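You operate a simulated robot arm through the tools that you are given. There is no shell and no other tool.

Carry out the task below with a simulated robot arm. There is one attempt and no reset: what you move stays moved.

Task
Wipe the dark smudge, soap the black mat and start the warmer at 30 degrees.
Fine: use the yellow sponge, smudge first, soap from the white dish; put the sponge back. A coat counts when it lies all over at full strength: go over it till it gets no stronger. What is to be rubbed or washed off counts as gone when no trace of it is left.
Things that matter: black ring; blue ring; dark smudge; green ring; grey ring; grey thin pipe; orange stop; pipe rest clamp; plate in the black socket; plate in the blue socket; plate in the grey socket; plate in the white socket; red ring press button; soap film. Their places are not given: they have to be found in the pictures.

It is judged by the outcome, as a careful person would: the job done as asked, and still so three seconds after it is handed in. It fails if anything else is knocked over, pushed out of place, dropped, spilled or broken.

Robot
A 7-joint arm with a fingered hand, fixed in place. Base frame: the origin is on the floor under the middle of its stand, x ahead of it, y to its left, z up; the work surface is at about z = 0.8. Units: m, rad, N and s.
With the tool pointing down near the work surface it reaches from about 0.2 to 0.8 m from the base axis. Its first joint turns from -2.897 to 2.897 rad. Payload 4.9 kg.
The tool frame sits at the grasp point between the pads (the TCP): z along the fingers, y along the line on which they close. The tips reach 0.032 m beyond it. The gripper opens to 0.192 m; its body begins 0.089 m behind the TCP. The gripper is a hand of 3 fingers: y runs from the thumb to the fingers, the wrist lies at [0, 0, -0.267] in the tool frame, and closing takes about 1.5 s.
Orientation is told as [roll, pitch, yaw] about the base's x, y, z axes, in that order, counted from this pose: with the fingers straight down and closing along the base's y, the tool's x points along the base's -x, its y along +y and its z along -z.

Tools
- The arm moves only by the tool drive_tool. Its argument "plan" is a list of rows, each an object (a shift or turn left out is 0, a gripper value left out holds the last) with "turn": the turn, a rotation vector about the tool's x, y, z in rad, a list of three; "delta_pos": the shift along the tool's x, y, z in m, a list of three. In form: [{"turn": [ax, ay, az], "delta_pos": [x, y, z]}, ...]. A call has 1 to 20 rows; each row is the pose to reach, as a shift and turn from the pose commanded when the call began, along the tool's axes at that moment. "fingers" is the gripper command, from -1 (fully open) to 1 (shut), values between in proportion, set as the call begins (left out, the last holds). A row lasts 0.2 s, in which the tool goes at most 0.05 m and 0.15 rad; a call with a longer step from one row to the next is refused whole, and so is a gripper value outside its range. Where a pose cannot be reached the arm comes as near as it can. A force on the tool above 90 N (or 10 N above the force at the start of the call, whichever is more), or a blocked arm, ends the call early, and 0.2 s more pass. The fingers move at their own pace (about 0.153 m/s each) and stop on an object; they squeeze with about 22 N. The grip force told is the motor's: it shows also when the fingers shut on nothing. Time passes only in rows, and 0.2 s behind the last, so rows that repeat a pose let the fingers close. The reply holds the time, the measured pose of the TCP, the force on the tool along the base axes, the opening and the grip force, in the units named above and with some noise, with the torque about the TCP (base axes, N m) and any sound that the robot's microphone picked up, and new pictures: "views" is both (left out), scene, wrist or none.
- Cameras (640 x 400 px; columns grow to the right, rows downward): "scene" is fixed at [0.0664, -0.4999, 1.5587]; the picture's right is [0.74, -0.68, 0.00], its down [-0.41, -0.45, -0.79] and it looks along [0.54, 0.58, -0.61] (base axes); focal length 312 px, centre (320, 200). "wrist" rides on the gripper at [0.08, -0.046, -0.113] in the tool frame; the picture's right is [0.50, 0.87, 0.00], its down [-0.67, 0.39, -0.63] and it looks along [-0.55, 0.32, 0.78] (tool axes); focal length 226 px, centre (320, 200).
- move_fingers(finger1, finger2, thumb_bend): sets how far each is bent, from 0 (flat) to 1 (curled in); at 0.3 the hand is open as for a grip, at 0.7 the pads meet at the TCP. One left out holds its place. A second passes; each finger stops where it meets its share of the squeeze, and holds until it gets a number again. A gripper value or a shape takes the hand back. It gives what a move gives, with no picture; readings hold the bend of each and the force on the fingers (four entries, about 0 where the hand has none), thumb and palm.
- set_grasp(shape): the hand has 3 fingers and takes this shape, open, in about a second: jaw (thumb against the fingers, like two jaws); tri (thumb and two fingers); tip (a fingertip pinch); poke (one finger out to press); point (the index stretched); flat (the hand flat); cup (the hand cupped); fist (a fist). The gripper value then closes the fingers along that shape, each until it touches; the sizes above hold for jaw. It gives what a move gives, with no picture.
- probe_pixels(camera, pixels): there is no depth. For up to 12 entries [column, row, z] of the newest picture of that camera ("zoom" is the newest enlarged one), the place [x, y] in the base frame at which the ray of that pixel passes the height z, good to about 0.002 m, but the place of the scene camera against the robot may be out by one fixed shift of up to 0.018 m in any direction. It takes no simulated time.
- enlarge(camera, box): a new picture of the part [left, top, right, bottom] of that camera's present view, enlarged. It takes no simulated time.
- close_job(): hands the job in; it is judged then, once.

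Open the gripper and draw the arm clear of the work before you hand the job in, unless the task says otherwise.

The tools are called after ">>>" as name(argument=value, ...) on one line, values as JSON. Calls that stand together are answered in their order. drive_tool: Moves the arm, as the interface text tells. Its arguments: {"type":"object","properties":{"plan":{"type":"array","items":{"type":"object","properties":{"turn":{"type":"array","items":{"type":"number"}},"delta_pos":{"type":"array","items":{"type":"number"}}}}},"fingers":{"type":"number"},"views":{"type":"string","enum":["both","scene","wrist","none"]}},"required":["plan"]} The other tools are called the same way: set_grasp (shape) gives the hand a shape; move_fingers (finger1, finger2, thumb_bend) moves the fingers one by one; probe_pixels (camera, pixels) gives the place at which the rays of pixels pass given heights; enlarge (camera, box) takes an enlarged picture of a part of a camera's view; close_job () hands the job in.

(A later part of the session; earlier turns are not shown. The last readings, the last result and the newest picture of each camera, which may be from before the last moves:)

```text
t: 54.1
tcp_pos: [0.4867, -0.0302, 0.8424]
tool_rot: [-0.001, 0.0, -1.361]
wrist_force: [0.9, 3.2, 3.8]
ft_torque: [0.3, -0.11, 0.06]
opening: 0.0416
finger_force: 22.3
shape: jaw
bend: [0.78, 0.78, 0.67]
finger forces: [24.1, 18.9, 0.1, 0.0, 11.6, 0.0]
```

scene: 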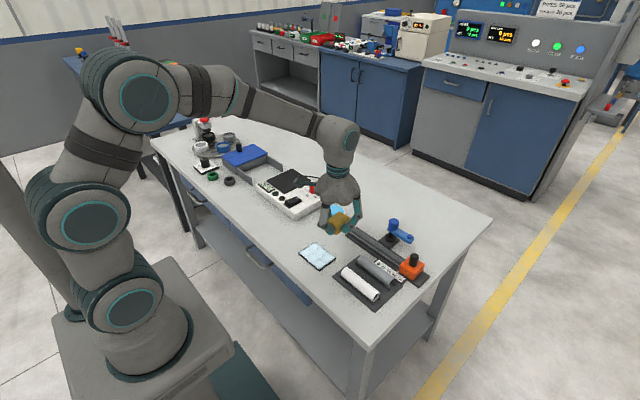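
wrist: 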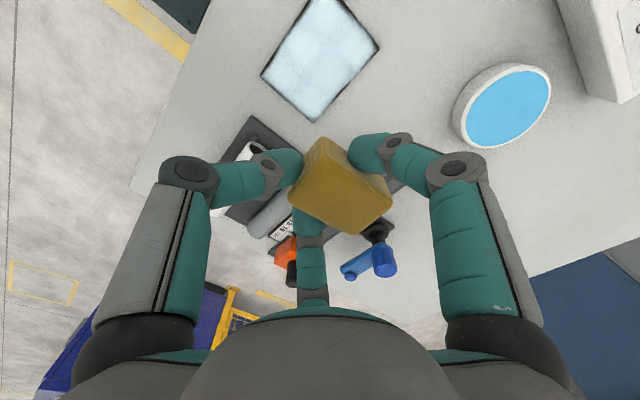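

Good steady contact (3.8 N). I cover the two outer lanes and the ends twice more.

>>> drive_tool(plan=[{"delta_pos": [0.0035, -0.0166, 0]}, {"delta_pos": [0.028, -0.0114, 0]}, {"delta_pos": [0.0524, -0.0062, 0]}, {"delta_pos": [0.0818, 0, 0]}, {"delta_pos": [0.0782, 0.0166, 0]}, {"delta_pos": [0.0747, 0.0333, 0]}, {"delta_pos": [0.0454, 0.027, 0]}, {"delta_pos": [0.0209, 0.0218, 0]}, {"delta_pos": [-0.0035, 0.0166, 0]}, {"delta_pos": [0.0209, 0.0218, 0]}, {"delta_pos": [0.0454, 0.027, 0]}, {"delta_pos": [0.0747, 0.0333, 0]}, {"delta_pos": [0.0818, 0, 0]}, {"delta_pos": [0.0524, -0.0062, 0]}, {"delta_pos": [0.028, -0.0114, 0]}, {"delta_pos": [0.0035, -0.0166, 0]}, {"delta_pos": [0, 0, 0]}, {"delta_pos": [0.0245, 0.0052, 0]}, {"delta_pos": [0.0489, 0.0104, 0]}, {"delta_pos": [0.0782, 0.0166, 0]}], views="none")

```text
t: 58.3
tcp_pos: [0.4879, 0.049, 0.8418]
tool_rot: [-0.003, 0.0, -1.361]
wrist_force: [-0.2, -0.4, 0.1]
ft_torque: [-0.05, -0.03, 0.0]
opening: 0.0414
finger_force: 22.0
shape: jaw
bend: [0.78, 0.78, 0.67]
finger forces: [20.9, 21.7, 0.0, 0.0, 11.9, 0.1]
```

At the +y end contact is light. I lift and look at the mat from the same viewpoint as before to compare.

>>> drive_tool(plan=[{"delta_pos": [0, 0, -0.03]}, {"delta_pos": [-0.02, 0.006, -0.07]}, {"delta_pos": [-0.055, 0.02, -0.1]}, {"delta_pos": [-0.092, 0.0336, -0.11]}, {"delta_pos": [-0.092, 0.0336, -0.11]}, {"delta_pos": [-0.092, 0.0336, -0.11]}], views="both")

>>> enlarge(camera="wrist", box=[250, 10, 420, 140])

>>> enlarge(camera="scene", box=[280, 220, 360, 290])

```text
t: 59.7
tcp_pos: [0.5407, -0.0333, 0.9497]
tool_rot: [0.0, -0.002, -1.36]
wrist_force: [-0.2, 1.2, -0.9]
ft_torque: [-0.02, 0.0, 0.04]
opening: 0.0411
finger_force: 21.9
shape: jaw
bend: [0.78, 0.78, 0.67]
finger forces: [21.1, 21.1, 0.1, 0.0, 11.8, 0.0]
```

scene: 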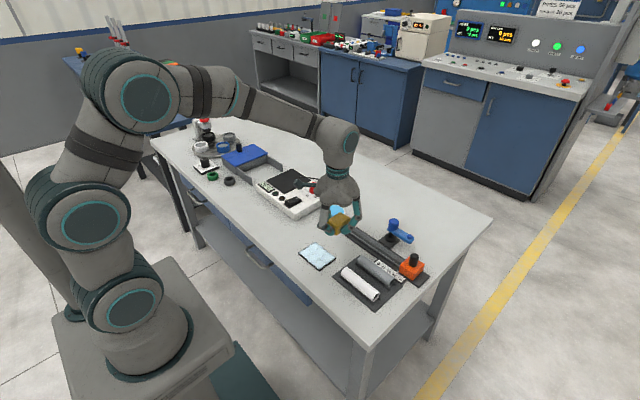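
wrist: 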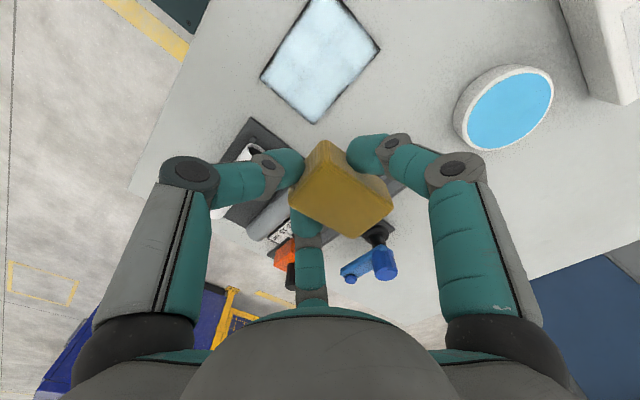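

```text
3.08 times, centred on (335, 75) of wrist
```

zoom: 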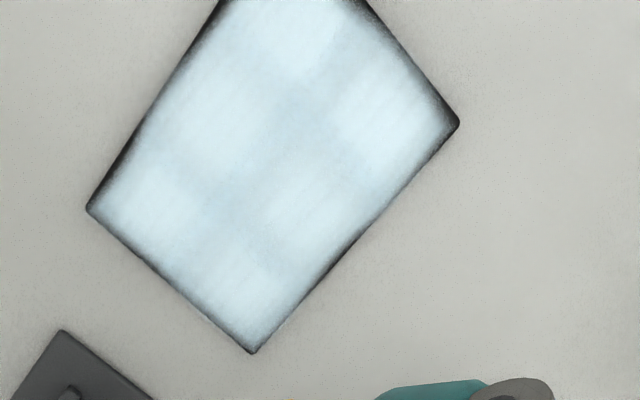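

```text
5.71 times, centred on (320, 255) of scene
```

zoom: 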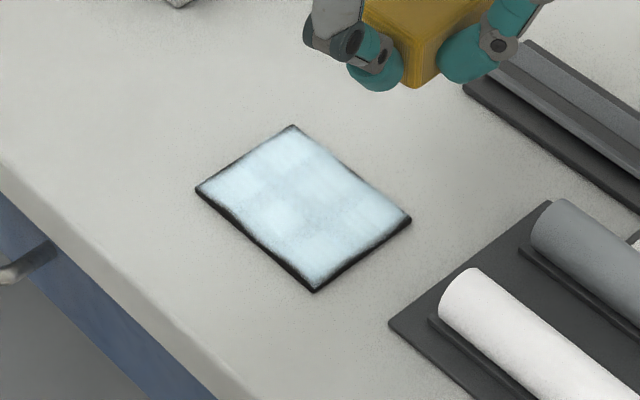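

The picture is close to the last one, maybe slightly paler in the middle, so it is near saturation—or the sponge is running out. I reload soap to be sure: carry it above the dish centre and lower to just above the soap.

>>> drive_tool(plan=[{"delta_pos": [0.027, 0.036, 0]}, {"delta_pos": [0.054, 0.072, 0]}, {"delta_pos": [0.081, 0.108, 0]}, {"delta_pos": [0.109, 0.1438, 0]}, {"delta_pos": [0.109, 0.1438, 0.04]}, {"delta_pos": [0.109, 0.1438, 0.07]}, {"delta_pos": [0.109, 0.1438, 0.08]}, {"delta_pos": [0.109, 0.1438, 0.08]}], views="both")

>>> enlarge(camera="wrist", box=[240, 100, 440, 260])

>>> enlarge(camera="scene", box=[290, 160, 390, 240])

```text
t: 61.5
tcp_pos: [0.6579, 0.1043, 0.8711]
tool_rot: [0.0, 0.002, -1.362]
wrist_force: [-0.9, -0.4, 1.0]
ft_torque: [-0.01, 0.01, 0.01]
opening: 0.0411
finger_force: 22.0
shape: jaw
bend: [0.78, 0.78, 0.67]
finger forces: [21.1, 21.1, 0.1, 0.1, 11.8, 0.1]
```

scene: 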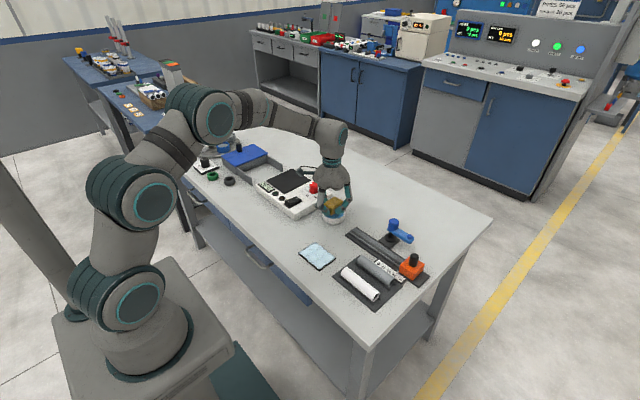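
wrist: 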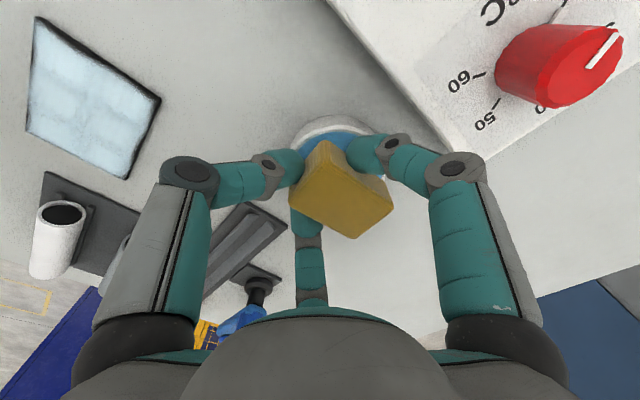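

```text
2.50 times, centred on (340, 180) of wrist
```

zoom: 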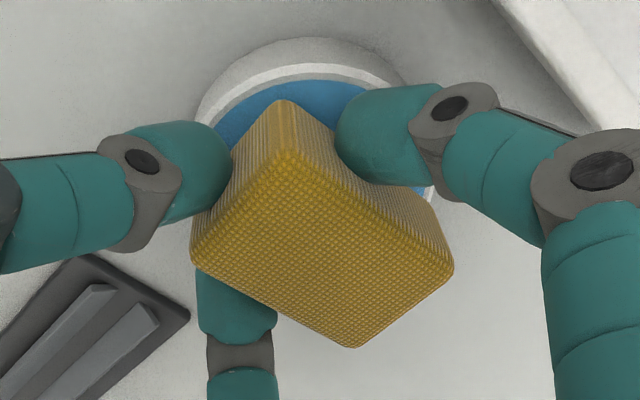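

```text
5.00 times, centred on (340, 200) of scene
```

zoom: 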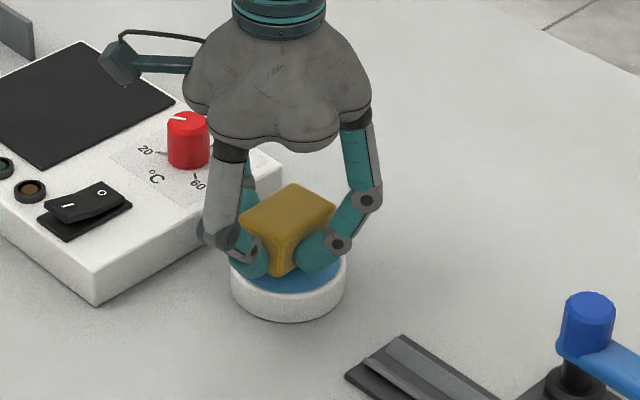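

Centred again over the soap. I lower 7 mm in small steps and read the force.

>>> drive_tool(plan=[{"delta_pos": [0, 0, 0.003]}, {"delta_pos": [0, 0, 0.005]}, {"delta_pos": [0, 0, 0.0065]}, {"delta_pos": [0, 0, 0.0065]}], views="none")

```text
t: 62.5
tcp_pos: [0.6571, 0.1027, 0.8644]
tool_rot: [0.0, -0.001, -1.362]
wrist_force: [0.6, 0.0, -0.7]
ft_torque: [0.03, 0.0, 0.0]
opening: 0.0408
finger_force: 21.9
shape: jaw
bend: [0.78, 0.78, 0.67]
finger forces: [21.2, 21.1, 0.0, 0.1, 11.8, 0.0]
```

No contact yet at z=0.8644; I go down one more millimetre at a time.

>>> drive_tool(plan=[{"delta_pos": [0, 0, 0.001]}, {"delta_pos": [0, 0, 0.0018]}, {"delta_pos": [0, 0, 0.0018]}], views="none")

```text
t: 63.3
tcp_pos: [0.6566, 0.1032, 0.862]
tool_rot: [-0.001, 0.001, -1.361]
wrist_force: [0.1, 0.0, -0.3]
ft_torque: [0.04, -0.03, -0.01]
opening: 0.041
finger_force: 22.4
shape: jaw
bend: [0.78, 0.78, 0.67]
finger forces: [21.1, 21.2, 0.0, 0.0, 11.9, 0.0]
```

Still free at 0.862. I continue down in 0.7 mm steps.

>>> drive_tool(plan=[{"delta_pos": [0, 0, 0.0007]}, {"delta_pos": [0, 0, 0.0014]}, {"delta_pos": [0, 0, 0.0014]}], views="none")

```text
t: 64.1
tcp_pos: [0.6568, 0.1024, 0.8633]
tool_rot: [0.001, 0.0, -1.364]
wrist_force: [-0.9, 0.9, 3.8]
ft_torque: [0.02, -0.04, 0.03]
opening: 0.0409
finger_force: 22.2
shape: jaw
bend: [0.78, 0.78, 0.67]
finger forces: [21.6, 21.0, 0.1, 0.0, 12.3, 0.1]
```

Contact at 3.8 N. I press a touch more, hold a second to soak, and lift away.

>>> drive_tool(plan=[{"delta_pos": [0, 0, 0.0008]}, {"delta_pos": [0, 0, 0.0012]}, {"delta_pos": [0, 0, 0.0012]}, {"delta_pos": [0, 0, 0.0012]}, {"delta_pos": [0, 0, 0.0012]}, {"delta_pos": [0, 0, 0.0012]}, {"delta_pos": [0, 0, -0.005]}, {"delta_pos": [0, 0, -0.04]}, {"delta_pos": [0, 0, -0.07]}, {"delta_pos": [0, 0, -0.07]}], views="both")

>>> enlarge(camera="wrist", box=[240, 80, 440, 240])

>>> enlarge(camera="scene", box=[280, 220, 360, 290])

```text
t: 66.3
tcp_pos: [0.6581, 0.1013, 0.9337]
tool_rot: [-0.001, 0.0, -1.363]
wrist_force: [-0.1, -0.8, -0.5]
ft_torque: [0.03, 0.02, -0.01]
opening: 0.0411
finger_force: 22.2
shape: jaw
bend: [0.78, 0.78, 0.67]
finger forces: [21.0, 21.0, 0.0, 0.0, 11.9, 0.0]
```

scene: 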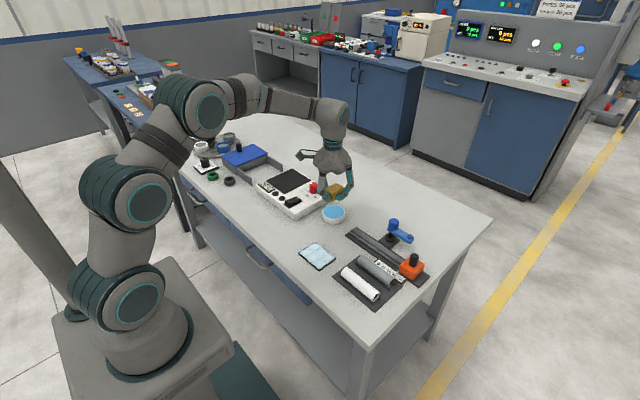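
wrist: 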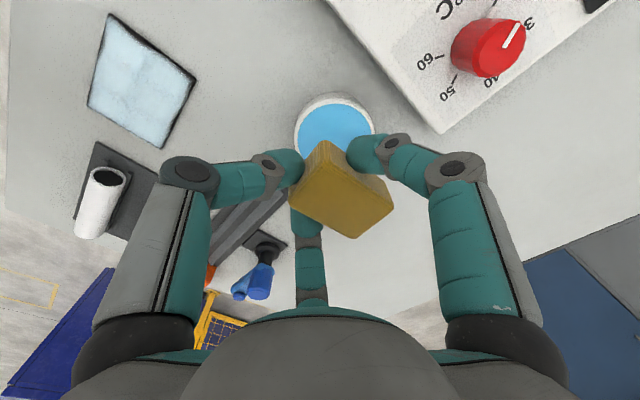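

```text
2.50 times, centred on (340, 160) of wrist
```

zoom: 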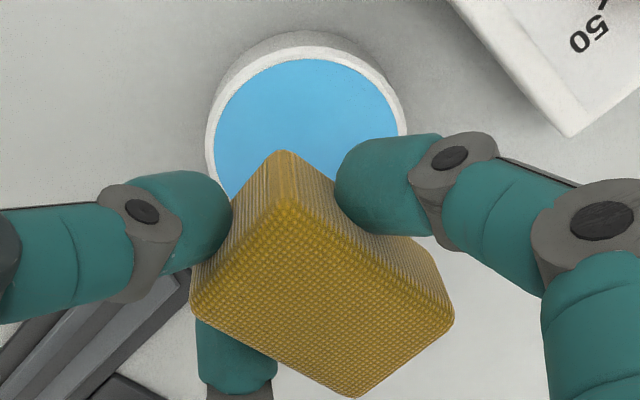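

```text
5.71 times, centred on (320, 255) of scene
```

zoom: 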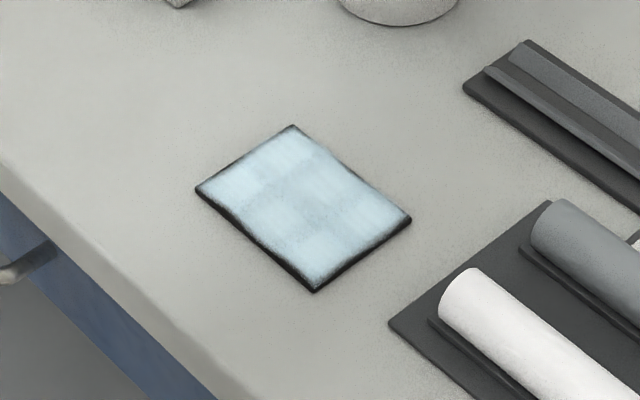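

The sponge darkened again, so it had dried out and is now reloaded. I return to the mat and raster all three lanes.

>>> drive_tool(plan=[{"delta_pos": [-0.007, -0.045, 0]}, {"delta_pos": [-0.0145, -0.09, 0]}, {"delta_pos": [-0.022, -0.135, 0]}, {"delta_pos": [-0.029, -0.1806, 0.015]}, {"delta_pos": [-0.029, -0.1806, 0.06]}, {"delta_pos": [-0.029, -0.1806, 0.086]}, {"delta_pos": [-0.029, -0.1806, 0.0905]}, {"delta_pos": [-0.0505, -0.1852, 0.091]}, {"delta_pos": [-0.072, -0.1898, 0.091]}, {"delta_pos": [-0.0945, -0.1945, 0.091]}, {"delta_pos": [-0.0981, -0.1779, 0.091]}, {"delta_pos": [-0.0755, -0.1731, 0.091]}, {"delta_pos": [-0.054, -0.1686, 0.091]}, {"delta_pos": [-0.0325, -0.164, 0.091]}, {"delta_pos": [-0.0208, -0.1615, 0.091]}, {"delta_pos": [-0.0137, -0.1947, 0.091]}, {"delta_pos": [-0.0352, -0.1993, 0.091]}, {"delta_pos": [-0.0597, -0.2045, 0.091]}, {"delta_pos": [-0.091, -0.2112, 0.091]}], views="scene")

>>> enlarge(camera="scene", box=[280, 220, 360, 290])

```text
t: 70.3
tcp_pos: [0.4701, -0.0301, 0.8408]
tool_rot: [0.001, 0.0, -1.361]
wrist_force: [-0.2, 5.6, 5.0]
ft_torque: [0.19, -0.09, 0.04]
opening: 0.0411
finger_force: 21.5
shape: jaw
bend: [0.78, 0.78, 0.67]
finger forces: [24.6, 19.4, 0.0, 0.1, 10.9, 0.1]
```

scene: 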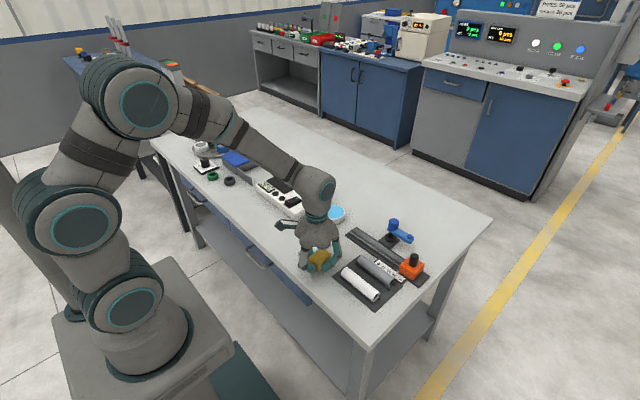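

```text
5.71 times, centred on (320, 255) of scene
```

zoom: 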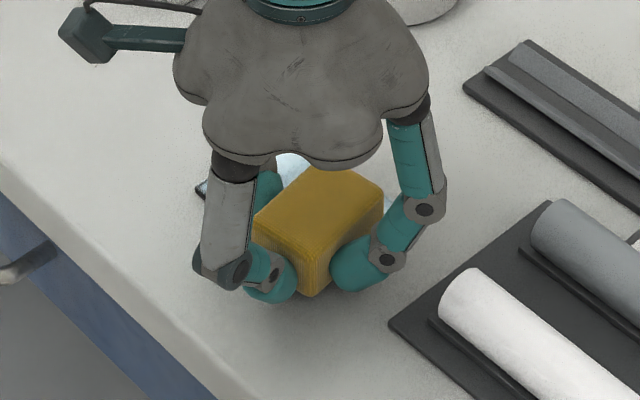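

5 N contact. I make another full raster back over all the lanes.

>>> drive_tool(plan=[{"delta_pos": [0.0215, 0.0046, 0]}, {"delta_pos": [0.043, 0.0092, 0]}, {"delta_pos": [0.0645, 0.0137, 0]}, {"delta_pos": [0.0801, 0.017, 0]}, {"delta_pos": [0.0764, 0.0346, 0]}, {"delta_pos": [0.0608, 0.0313, 0]}, {"delta_pos": [0.0393, 0.0268, 0]}, {"delta_pos": [0.0178, 0.0222, 0]}, {"delta_pos": [-0.0037, 0.0176, 0]}, {"delta_pos": [-0.0075, 0.0352, 0]}, {"delta_pos": [0.014, 0.0398, 0]}, {"delta_pos": [0.0355, 0.0444, 0]}, {"delta_pos": [0.0571, 0.0489, 0]}, {"delta_pos": [0.0727, 0.0522, 0]}, {"delta_pos": [0.0764, 0.0346, 0]}, {"delta_pos": [0.053, 0.0297, 0]}, {"delta_pos": [0.0256, 0.0238, 0]}, {"delta_pos": [-0.0037, 0.0176, 0]}], views="none")

```text
t: 74.1
tcp_pos: [0.4867, -0.0303, 0.8396]
tool_rot: [-0.002, -0.001, -1.361]
wrist_force: [-1.0, 1.9, 2.7]
ft_torque: [0.13, 0.0, -0.02]
opening: 0.0414
finger_force: 21.8
shape: jaw
bend: [0.78, 0.78, 0.66]
finger forces: [22.6, 20.5, 0.0, 0.0, 11.0, 0.1]
```

I lift and look at the film from the same viewpoint as before.

>>> drive_tool(plan=[{"delta_pos": [0, 0, -0.03]}, {"delta_pos": [0, 0, -0.07]}, {"delta_pos": [-0.007, 0.024, -0.1]}, {"delta_pos": [-0.0153, 0.0505, -0.112]}, {"delta_pos": [-0.0153, 0.0505, -0.112]}], views="both")

>>> enlarge(camera="wrist", box=[250, 0, 420, 130])

>>> enlarge(camera="scene", box=[280, 220, 360, 290])

```text
t: 75.3
tcp_pos: [0.5402, -0.0356, 0.9504]
tool_rot: [0.0, -0.001, -1.362]
wrist_force: [-0.2, 0.3, 0.0]
ft_torque: [-0.01, -0.04, 0.0]
opening: 0.0413
finger_force: 22.0
shape: jaw
bend: [0.78, 0.78, 0.66]
finger forces: [21.5, 20.7, 0.1, 0.0, 10.4, 0.0]
```

scene: 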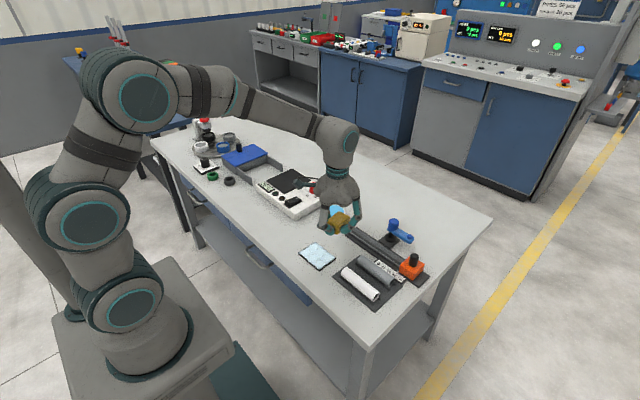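
wrist: 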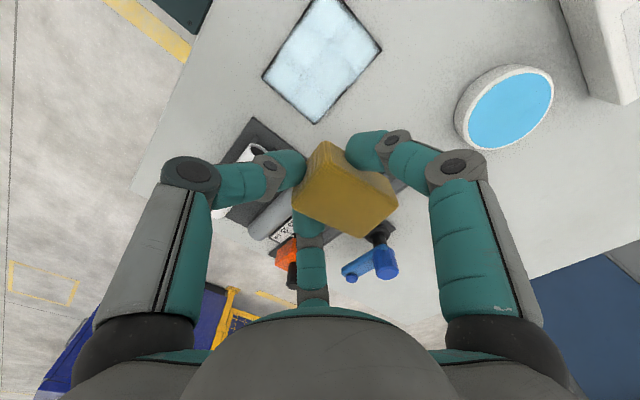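

```text
3.08 times, centred on (335, 65) of wrist
```

zoom: 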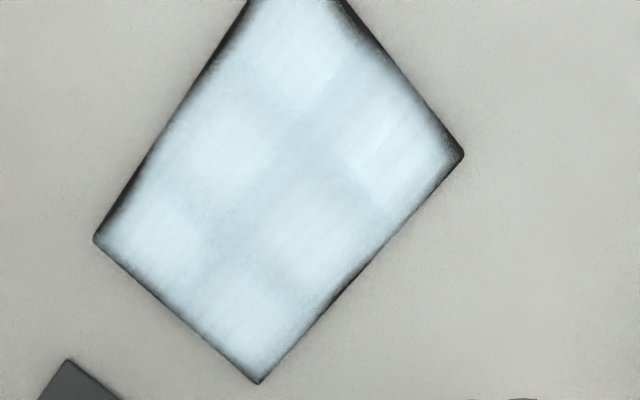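

```text
5.71 times, centred on (320, 255) of scene
```

zoom: 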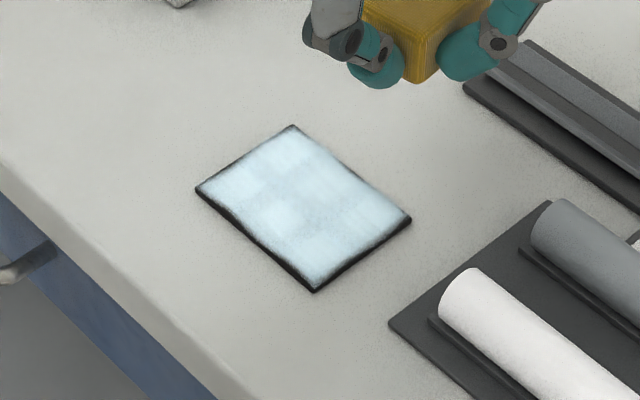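

The film pattern is unchanged from before the re-soap, which suggests it is at full strength. I enlarge the four borders to see if any strip is still bare.

>>> enlarge(camera="wrist", box=[255, 65, 345, 130])

>>> enlarge(camera="wrist", box=[290, 0, 390, 75])

>>> enlarge(camera="scene", box=[295, 235, 340, 275])

```text
6.15 times, centred on (300, 98) of wrist
```

zoom: 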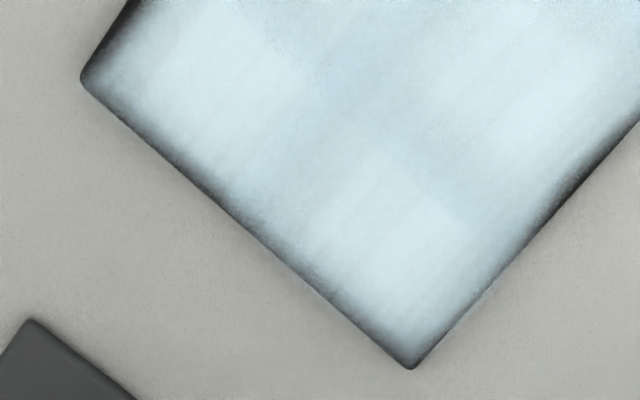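

```text
5.33 times, centred on (340, 38) of wrist
```

zoom: 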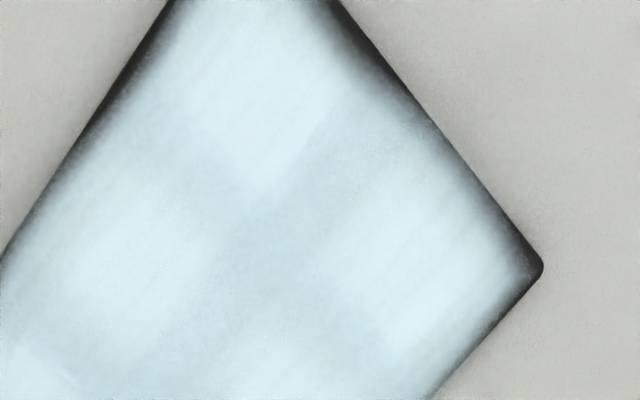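

```text
10.00 times, centred on (318, 255) of scene
```

zoom: 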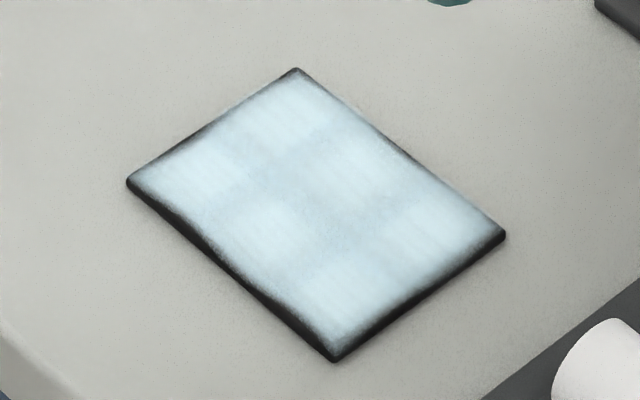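

The film lies evenly right up to the soft border on all sides. Now I put the sponge back; first I re-measure its pose in the hand.

>>> enlarge(camera="wrist", box=[275, 125, 405, 245])

```text
3.33 times, centred on (340, 185) of wrist
```

zoom: 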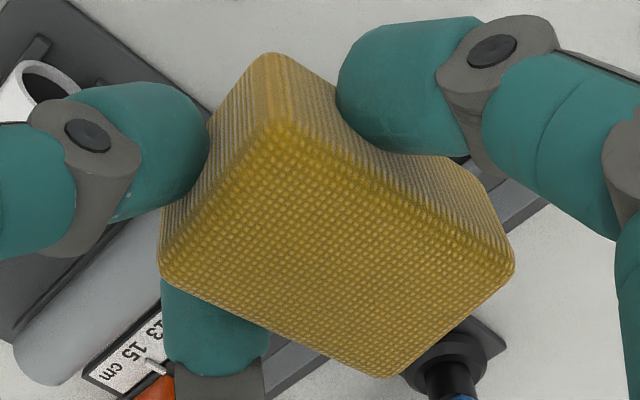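

I probe the corners at z≈0.945 (top) and 0.915 (bottom).

>>> probe_pixels(camera="zoom", pixels=[[285, 125, 0.945], [162, 265, 0.945], [385, 378, 0.945], [513, 266, 0.945], [270, 55, 0.915], [160, 215, 0.915]])

```text
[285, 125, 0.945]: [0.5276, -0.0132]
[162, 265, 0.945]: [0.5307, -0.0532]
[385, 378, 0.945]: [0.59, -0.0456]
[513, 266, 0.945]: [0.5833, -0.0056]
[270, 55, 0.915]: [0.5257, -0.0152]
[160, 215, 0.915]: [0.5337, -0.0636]
```

The sponge sits at offset (0.0177,0.0062), turned +7.5° now. Before setting it down next to the warmer I double-check the warmer's near base corner.

>>> enlarge(camera="scene", box=[270, 190, 330, 240])

```text
8.00 times, centred on (300, 215) of scene
```

zoom: 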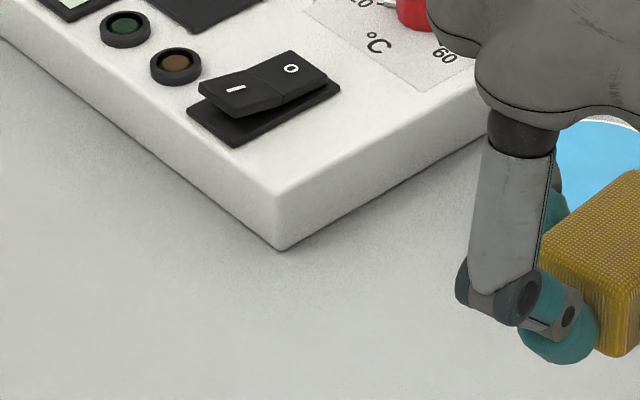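

I probe that corner: base at zoom (280,250) for z=0.8 and top at (280,195) for several heights.

>>> probe_pixels(camera="zoom", pixels=[[280, 250, 0.8], [280, 195, 0.83], [280, 195, 0.835], [280, 195, 0.84], [214, 90, 0.85], [318, 70, 0.85], [265, 138, 0.84]])

```text
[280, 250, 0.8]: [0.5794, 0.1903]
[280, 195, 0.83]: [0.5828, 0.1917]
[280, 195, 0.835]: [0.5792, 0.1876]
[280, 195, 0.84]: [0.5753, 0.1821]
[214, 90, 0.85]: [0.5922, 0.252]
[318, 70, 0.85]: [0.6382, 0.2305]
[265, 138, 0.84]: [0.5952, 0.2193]
```

The warmer's corner is at about (0.557–0.562, 0.18), leaving enough finger room. I carry the sponge back over its original spot (0.521,0.126), turned square, and lower to just above the table.

>>> drive_tool(plan=[{"delta_pos": [0.04, -0.001, 0], "turn": [0, 0, 0.033]}, {"delta_pos": [0.08, -0.002, 0], "turn": [0, 0, 0.066]}, {"delta_pos": [0.12, -0.003, 0], "turn": [0, 0, 0.1]}, {"delta_pos": [0.1621, -0.004, 0], "turn": [0, 0, 0.131]}, {"delta_pos": [0.1621, -0.004, 0.04], "turn": [0, 0, 0.131]}, {"delta_pos": [0.1621, -0.004, 0.08], "turn": [0, 0, 0.131]}, {"delta_pos": [0.1621, -0.004, 0.1], "turn": [0, 0, 0.131]}, {"delta_pos": [0.1621, -0.004, 0.1], "turn": [0, 0, 0.131]}], views="both")

>>> enlarge(camera="scene", box=[250, 180, 350, 260])

>>> enlarge(camera="wrist", box=[240, 80, 440, 240])

```text
t: 77.1
tcp_pos: [0.5051, 0.1224, 0.8521]
tool_rot: [0.002, -0.002, -1.492]
wrist_force: [-0.5, -0.2, -0.2]
ft_torque: [0.0, 0.03, 0.0]
opening: 0.0413
finger_force: 21.7
shape: jaw
bend: [0.78, 0.78, 0.66]
finger forces: [21.4, 20.7, 0.0, 0.0, 10.2, 0.1]
```

scene: 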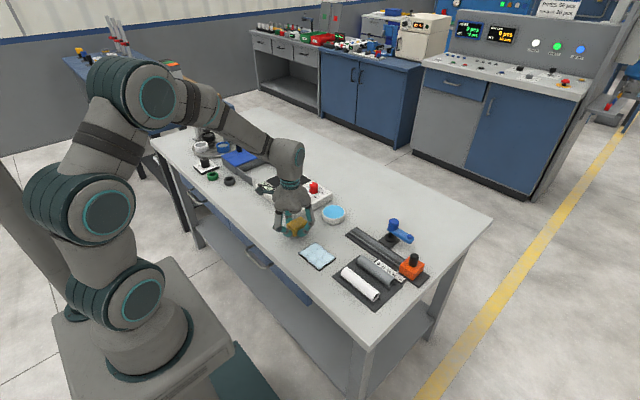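
wrist: 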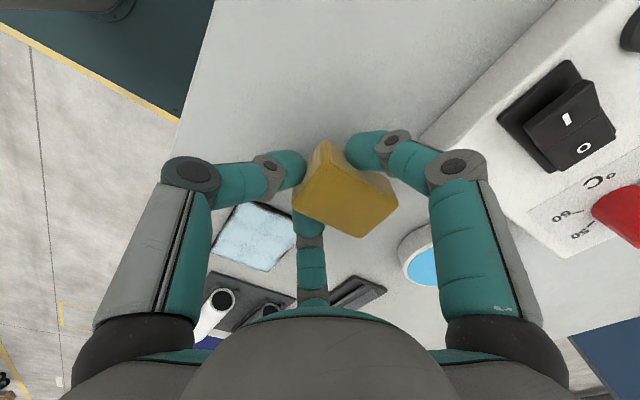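

```text
5.00 times, centred on (300, 220) of scene
```

zoom: 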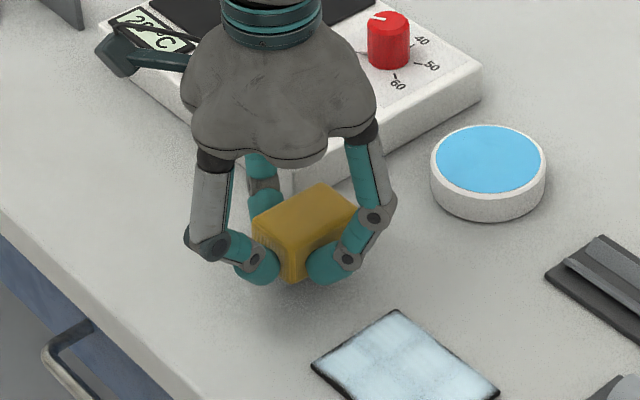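

```text
2.50 times, centred on (340, 160) of wrist
```

zoom: 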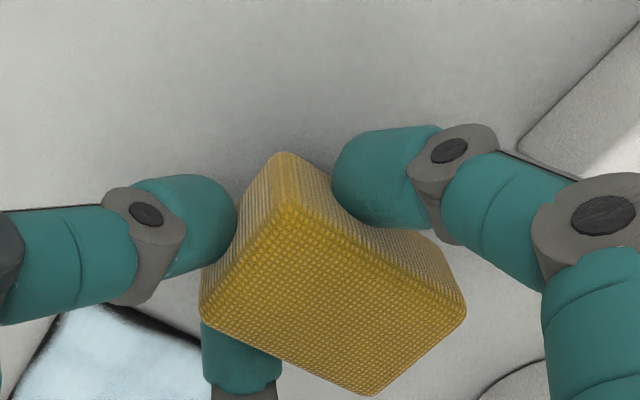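

The sponge hangs about 16 mm over its original spot. I lower it gently until it touches the table.

>>> drive_tool(plan=[{"delta_pos": [0, 0, 0.006]}, {"delta_pos": [0, 0, 0.011]}, {"delta_pos": [0, 0, 0.014]}, {"delta_pos": [0, 0, 0.0155]}, {"delta_pos": [0, 0, 0.0155]}], views="none")

```text
t: 78.3
tcp_pos: [0.5023, 0.1235, 0.8371]
tool_rot: [0.0, 0.0, -1.493]
wrist_force: [-0.3, 0.7, -1.0]
ft_torque: [0.02, -0.01, -0.06]
opening: 0.0414
finger_force: 21.7
shape: jaw
bend: [0.78, 0.78, 0.66]
finger forces: [21.4, 20.6, 0.1, 0.0, 10.1, 0.0]
```

No contact yet at 0.837; another 2 mm in small steps.

>>> drive_tool(plan=[{"delta_pos": [0, 0, 0.001]}, {"delta_pos": [0, 0, 0.002]}, {"delta_pos": [0, 0, 0.002]}], views="none")

```text
t: 79.1
tcp_pos: [0.5026, 0.1233, 0.8352]
tool_rot: [0.0, -0.001, -1.492]
wrist_force: [-1.9, -1.1, 5.6]
ft_torque: [0.05, -0.11, -0.03]
opening: 0.0413
finger_force: 22.7
shape: jaw
bend: [0.78, 0.78, 0.66]
finger forces: [21.6, 21.3, 0.1, 0.1, 11.2, 0.0]
```

Touching at 5.6 N. I open the fingers slightly to let go, then raise a few millimetres while opening a bit more (kept narrow because of the warmer).

>>> drive_tool(plan=[{"delta_pos": [0, 0, -0.0005]}, {"delta_pos": [0, 0, -0.0005]}, {"delta_pos": [0, 0, -0.0005]}, {"delta_pos": [0, 0, -0.001]}], fingers=0.4, views="both")

>>> enlarge(camera="wrist", box=[240, 80, 440, 240])

```text
t: 80.1
tcp_pos: [0.5039, 0.123, 0.8364]
tool_rot: [0.0, 0.0, -1.493]
wrist_force: [0.5, 0.6, 1.0]
ft_torque: [-0.01, -0.03, 0.01]
opening: 0.0576
finger_force: 0.1
shape: jaw
bend: [0.79, 0.79, 0.7]
finger forces: [0.0, 0.1, 0.0, 0.1, 0.1, 0.0]
```

scene: 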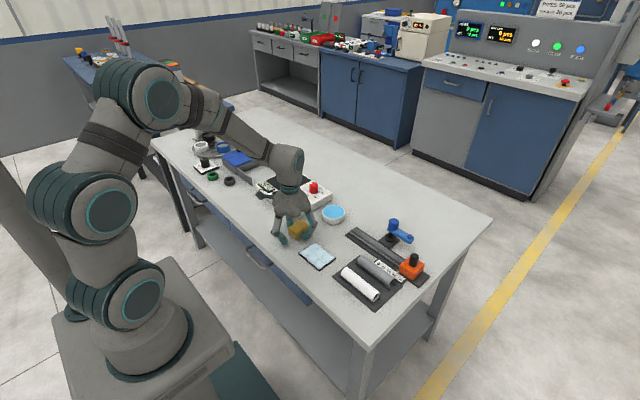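
wrist: 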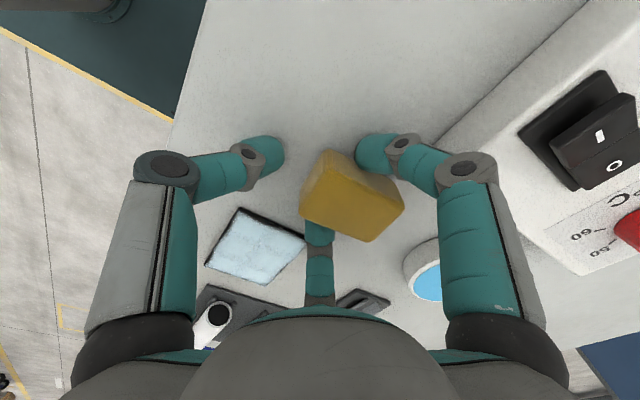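

```text
2.50 times, centred on (340, 160) of wrist
```

zoom: 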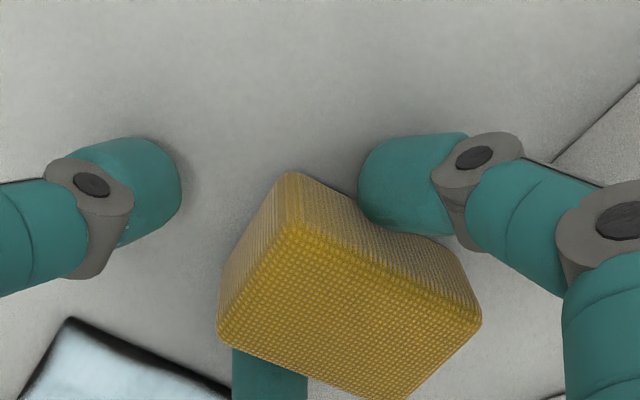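

All finger forces read zero. I open a little more and raise slowly by 10 mm, checking that the sponge stays.

>>> drive_tool(plan=[{"delta_pos": [0, 0, -0.001]}, {"delta_pos": [0, 0, -0.002]}, {"delta_pos": [0, 0, -0.01]}, {"delta_pos": [0, 0, -0.03]}, {"delta_pos": [0, 0, -0.06]}, {"delta_pos": [0, 0, -0.09]}, {"delta_pos": [0, 0, -0.12]}, {"delta_pos": [0, 0, -0.12]}], fingers=0.2, views="both")

>>> enlarge(camera="wrist", box=[240, 40, 440, 200])

>>> enlarge(camera="scene", box=[250, 180, 350, 260])

```text
t: 81.9
tcp_pos: [0.5021, 0.1239, 0.9572]
tool_rot: [0.0, 0.002, -1.492]
wrist_force: [0.2, -0.7, -0.6]
ft_torque: [-0.01, -0.04, 0.02]
opening: 0.0764
finger_force: 0.0
shape: jaw
bend: [0.42, 0.42, 0.7]
finger forces: [0.0, 0.1, 0.0, 0.0, 0.0, 0.0]
```

scene: 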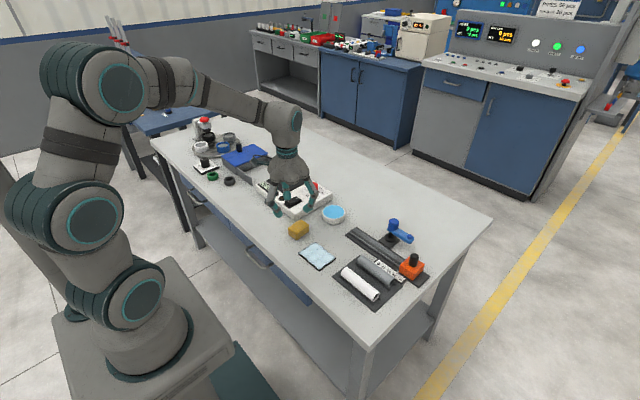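
wrist: 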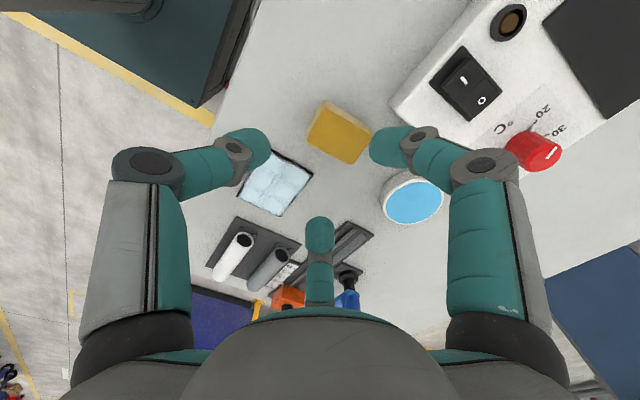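

```text
2.50 times, centred on (340, 120) of wrist
```

zoom: 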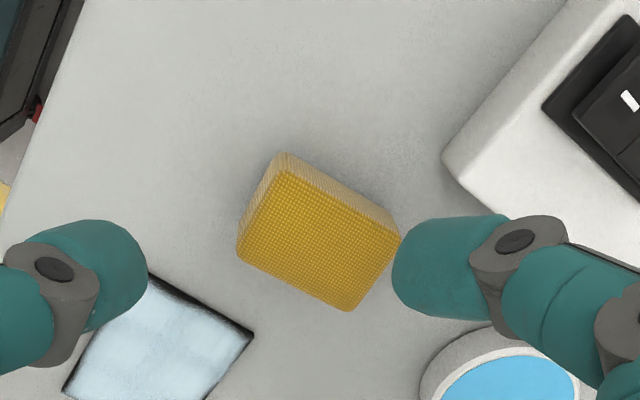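

```text
5.00 times, centred on (300, 220) of scene
```

zoom: 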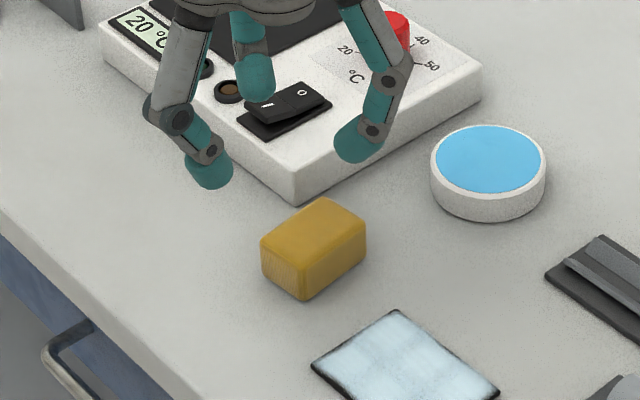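

The sponge stands back on the table. I check its placed pose against the original (centre 0.521,0.126).

>>> probe_pixels(camera="wrist", pixels=[[325.2, 107.6, 0.83], [307.2, 138, 0.83], [351.2, 164, 0.83], [371.2, 135.2, 0.83]])

>>> enlarge(camera="scene", box=[240, 150, 370, 280])

```text
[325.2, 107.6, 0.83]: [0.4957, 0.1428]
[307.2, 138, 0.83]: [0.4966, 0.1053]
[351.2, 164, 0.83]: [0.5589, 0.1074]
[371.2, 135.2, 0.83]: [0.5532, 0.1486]
```

```text
3.08 times, centred on (305, 215) of scene
```

zoom: 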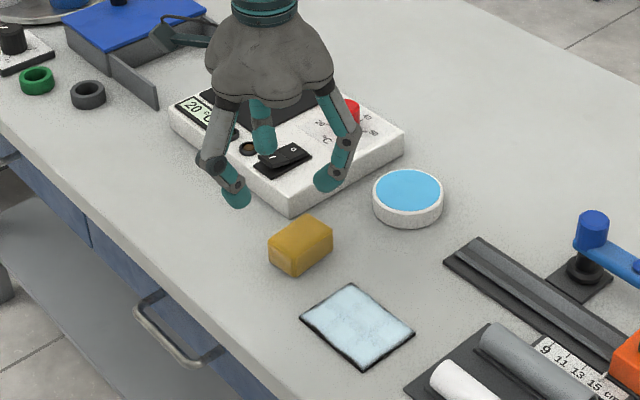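

The sponge lies within 5 mm of where it was. Next the warmer: I raise, turn the hand back to yaw 0 and look at the knob and rocker closely.

>>> drive_tool(plan=[{"delta_pos": [0, 0, -0.04], "turn": [0, 0, -0.149]}, {"delta_pos": [0.012, 0.006, -0.08], "turn": [0, 0, -0.298]}, {"delta_pos": [0.03, 0.015, -0.093], "turn": [0, 0, -0.447]}, {"delta_pos": [0.05, 0.024, -0.093], "turn": [0, 0, -0.596]}, {"delta_pos": [0.07, 0.032, -0.093], "turn": [0, 0, -0.745]}, {"delta_pos": [0.09, 0.04, -0.093], "turn": [0, 0, -0.894]}, {"delta_pos": [0.11, 0.05, -0.093], "turn": [0, 0, -1.043]}, {"delta_pos": [0.1231, 0.0548, -0.093], "turn": [0, 0, -1.192]}, {"delta_pos": [0.1231, 0.0548, -0.093], "turn": [0, 0, -1.341]}, {"delta_pos": [0.1231, 0.0548, -0.093], "turn": [0, 0, -1.4905]}, {"delta_pos": [0.1231, 0.0548, -0.093], "turn": [0, 0, -1.492]}], fingers=-0.3, views="both")

>>> enlarge(camera="wrist", box=[200, 60, 440, 230])

```text
t: 84.3
tcp_pos: [0.5471, 0.2501, 1.0493]
tool_rot: [-0.001, 0.0, 0.0]
wrist_force: [0.7, -0.1, 0.5]
ft_torque: [0.02, 0.02, 0.02]
opening: 0.1244
finger_force: 0.1
shape: jaw
bend: [0.31, 0.31, 0.7]
finger forces: [0.1, 0.1, 0.0, 0.0, 0.0, 0.0]
```

scene: 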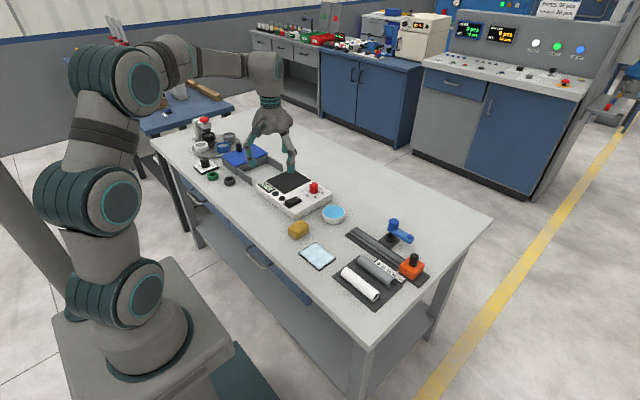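
wrist: 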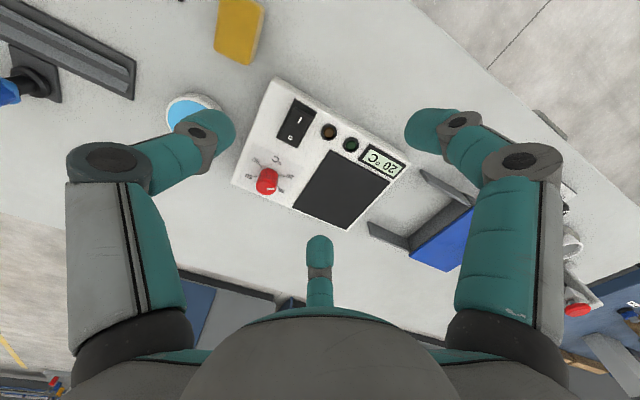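

```text
2.35 times, centred on (320, 145) of wrist
```

zoom: 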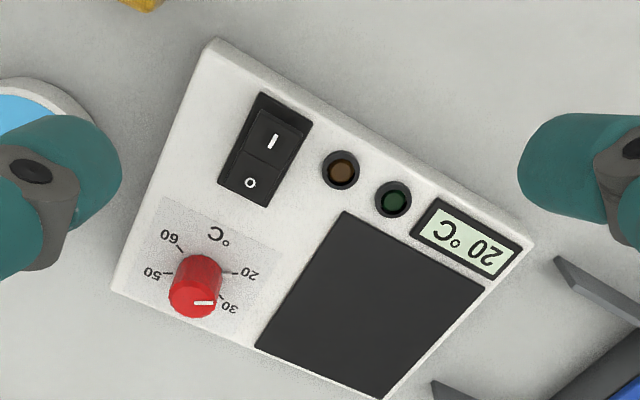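

I enlarge the dial and rocker further to read the pointer direction and label positions.

>>> enlarge(camera="wrist", box=[235, 135, 315, 205])

>>> probe_pixels(camera="zoom", pixels=[[320, 200, 0.84]])

>>> enlarge(camera="scene", box=[290, 165, 340, 215])

```text
5.71 times, centred on (275, 170) of wrist
```

zoom: 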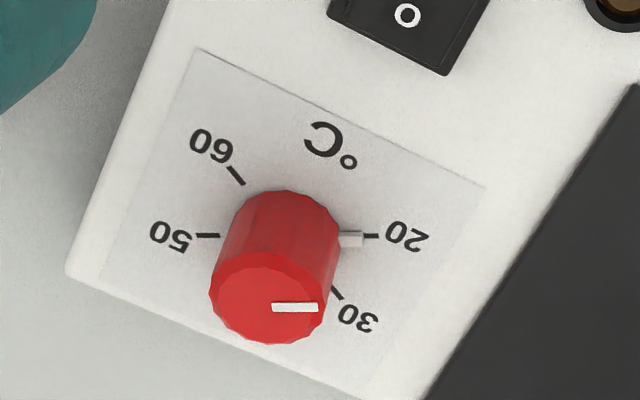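

```text
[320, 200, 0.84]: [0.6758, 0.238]
```

```text
8.00 times, centred on (315, 190) of scene
```

zoom: 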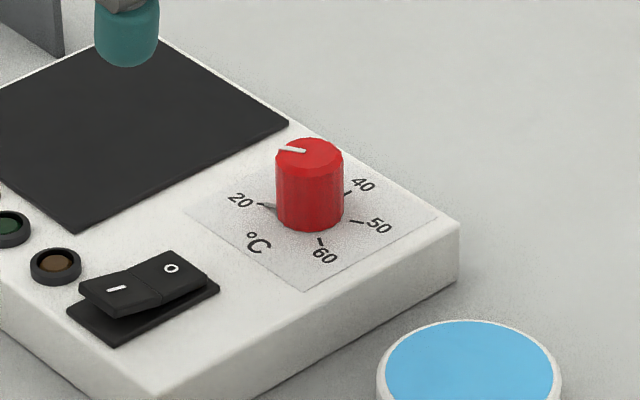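

A nib at the knob's base points at the "20" tick; the 20/50 and 30/60 ticks lie opposite each other about zoom point (287.5,235), so the scale runs clockwise 60° per 10 degrees. I re-open that wrist zoom and probe the ticks and centre.

>>> enlarge(camera="wrist", box=[235, 135, 315, 205])

>>> probe_pixels(camera="zoom", pixels=[[287.5, 235, 0.833], [372, 236, 0.833], [338, 294, 0.833], [205, 236, 0.833], [237, 176, 0.833], [351, 240, 0.836], [268, 298, 0.855], [268, 298, 0.86], [268, 298, 0.865], [273, 308, 0.86], [317, 308, 0.86], [210, 290, 0.86]])

>>> probe_pixels(camera="wrist", pixels=[[299.5, 120, 0.845], [290, 138, 0.842], [279, 99, 0.833], [234, 185, 0.833], [346, 230, 0.833], [410, 165, 0.833], [278, 80, 0.833]])

```text
5.71 times, centred on (275, 170) of wrist
```

zoom: 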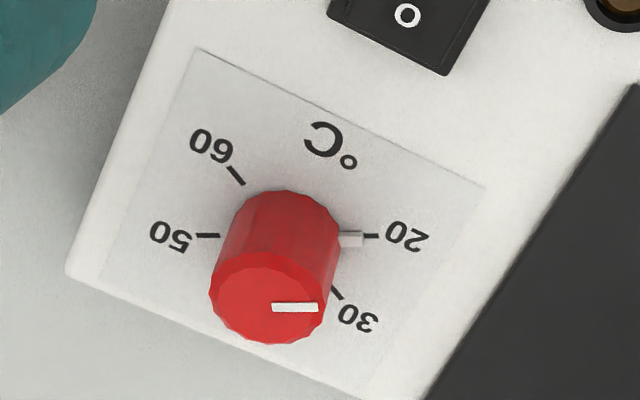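

```text
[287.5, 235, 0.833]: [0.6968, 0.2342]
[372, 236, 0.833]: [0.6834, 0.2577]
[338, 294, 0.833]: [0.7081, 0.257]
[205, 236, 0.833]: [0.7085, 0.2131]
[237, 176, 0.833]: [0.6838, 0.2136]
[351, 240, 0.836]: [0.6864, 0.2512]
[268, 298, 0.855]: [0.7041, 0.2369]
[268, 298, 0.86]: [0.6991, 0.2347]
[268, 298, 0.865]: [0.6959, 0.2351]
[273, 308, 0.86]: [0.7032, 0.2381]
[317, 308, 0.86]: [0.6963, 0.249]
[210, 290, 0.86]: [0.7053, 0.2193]
```

```text
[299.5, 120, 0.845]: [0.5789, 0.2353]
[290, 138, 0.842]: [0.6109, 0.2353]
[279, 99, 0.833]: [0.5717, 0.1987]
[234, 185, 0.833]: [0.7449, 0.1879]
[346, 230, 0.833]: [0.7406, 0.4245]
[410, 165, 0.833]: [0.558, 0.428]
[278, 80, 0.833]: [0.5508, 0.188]
```

The knob's axis is at (0.696,0.2354), its top at z≈0.864; "20" lies at azimuth 120° and "30" at 60°, so it must turn 60° clockwise. I move above the knob with the fingers at 0.09 m opening.

>>> drive_tool(plan=[{"delta_pos": [-0.04, -0.004, 0.01]}, {"delta_pos": [-0.08, -0.008, 0.03]}, {"delta_pos": [-0.12, -0.012, 0.06]}, {"delta_pos": [-0.149, -0.0147, 0.1]}, {"delta_pos": [-0.149, -0.0147, 0.1]}, {"delta_pos": [-0.149, -0.0147, 0.1]}], fingers=0.06, views="both")

>>> enlarge(camera="scene", box=[270, 150, 370, 230])

```text
refused: row 3 steps farther than a row can; nothing moved
```

```text
5.00 times, centred on (320, 190) of scene
```

zoom: 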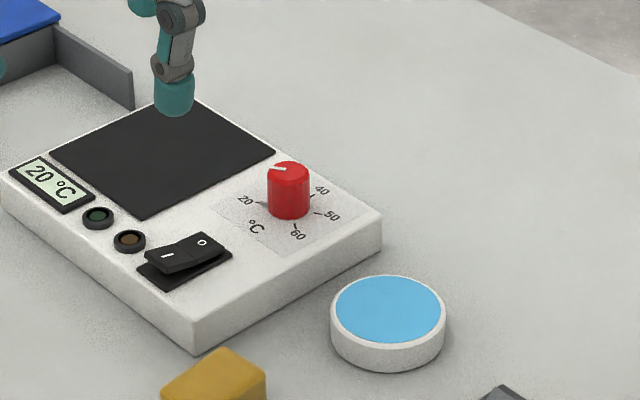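

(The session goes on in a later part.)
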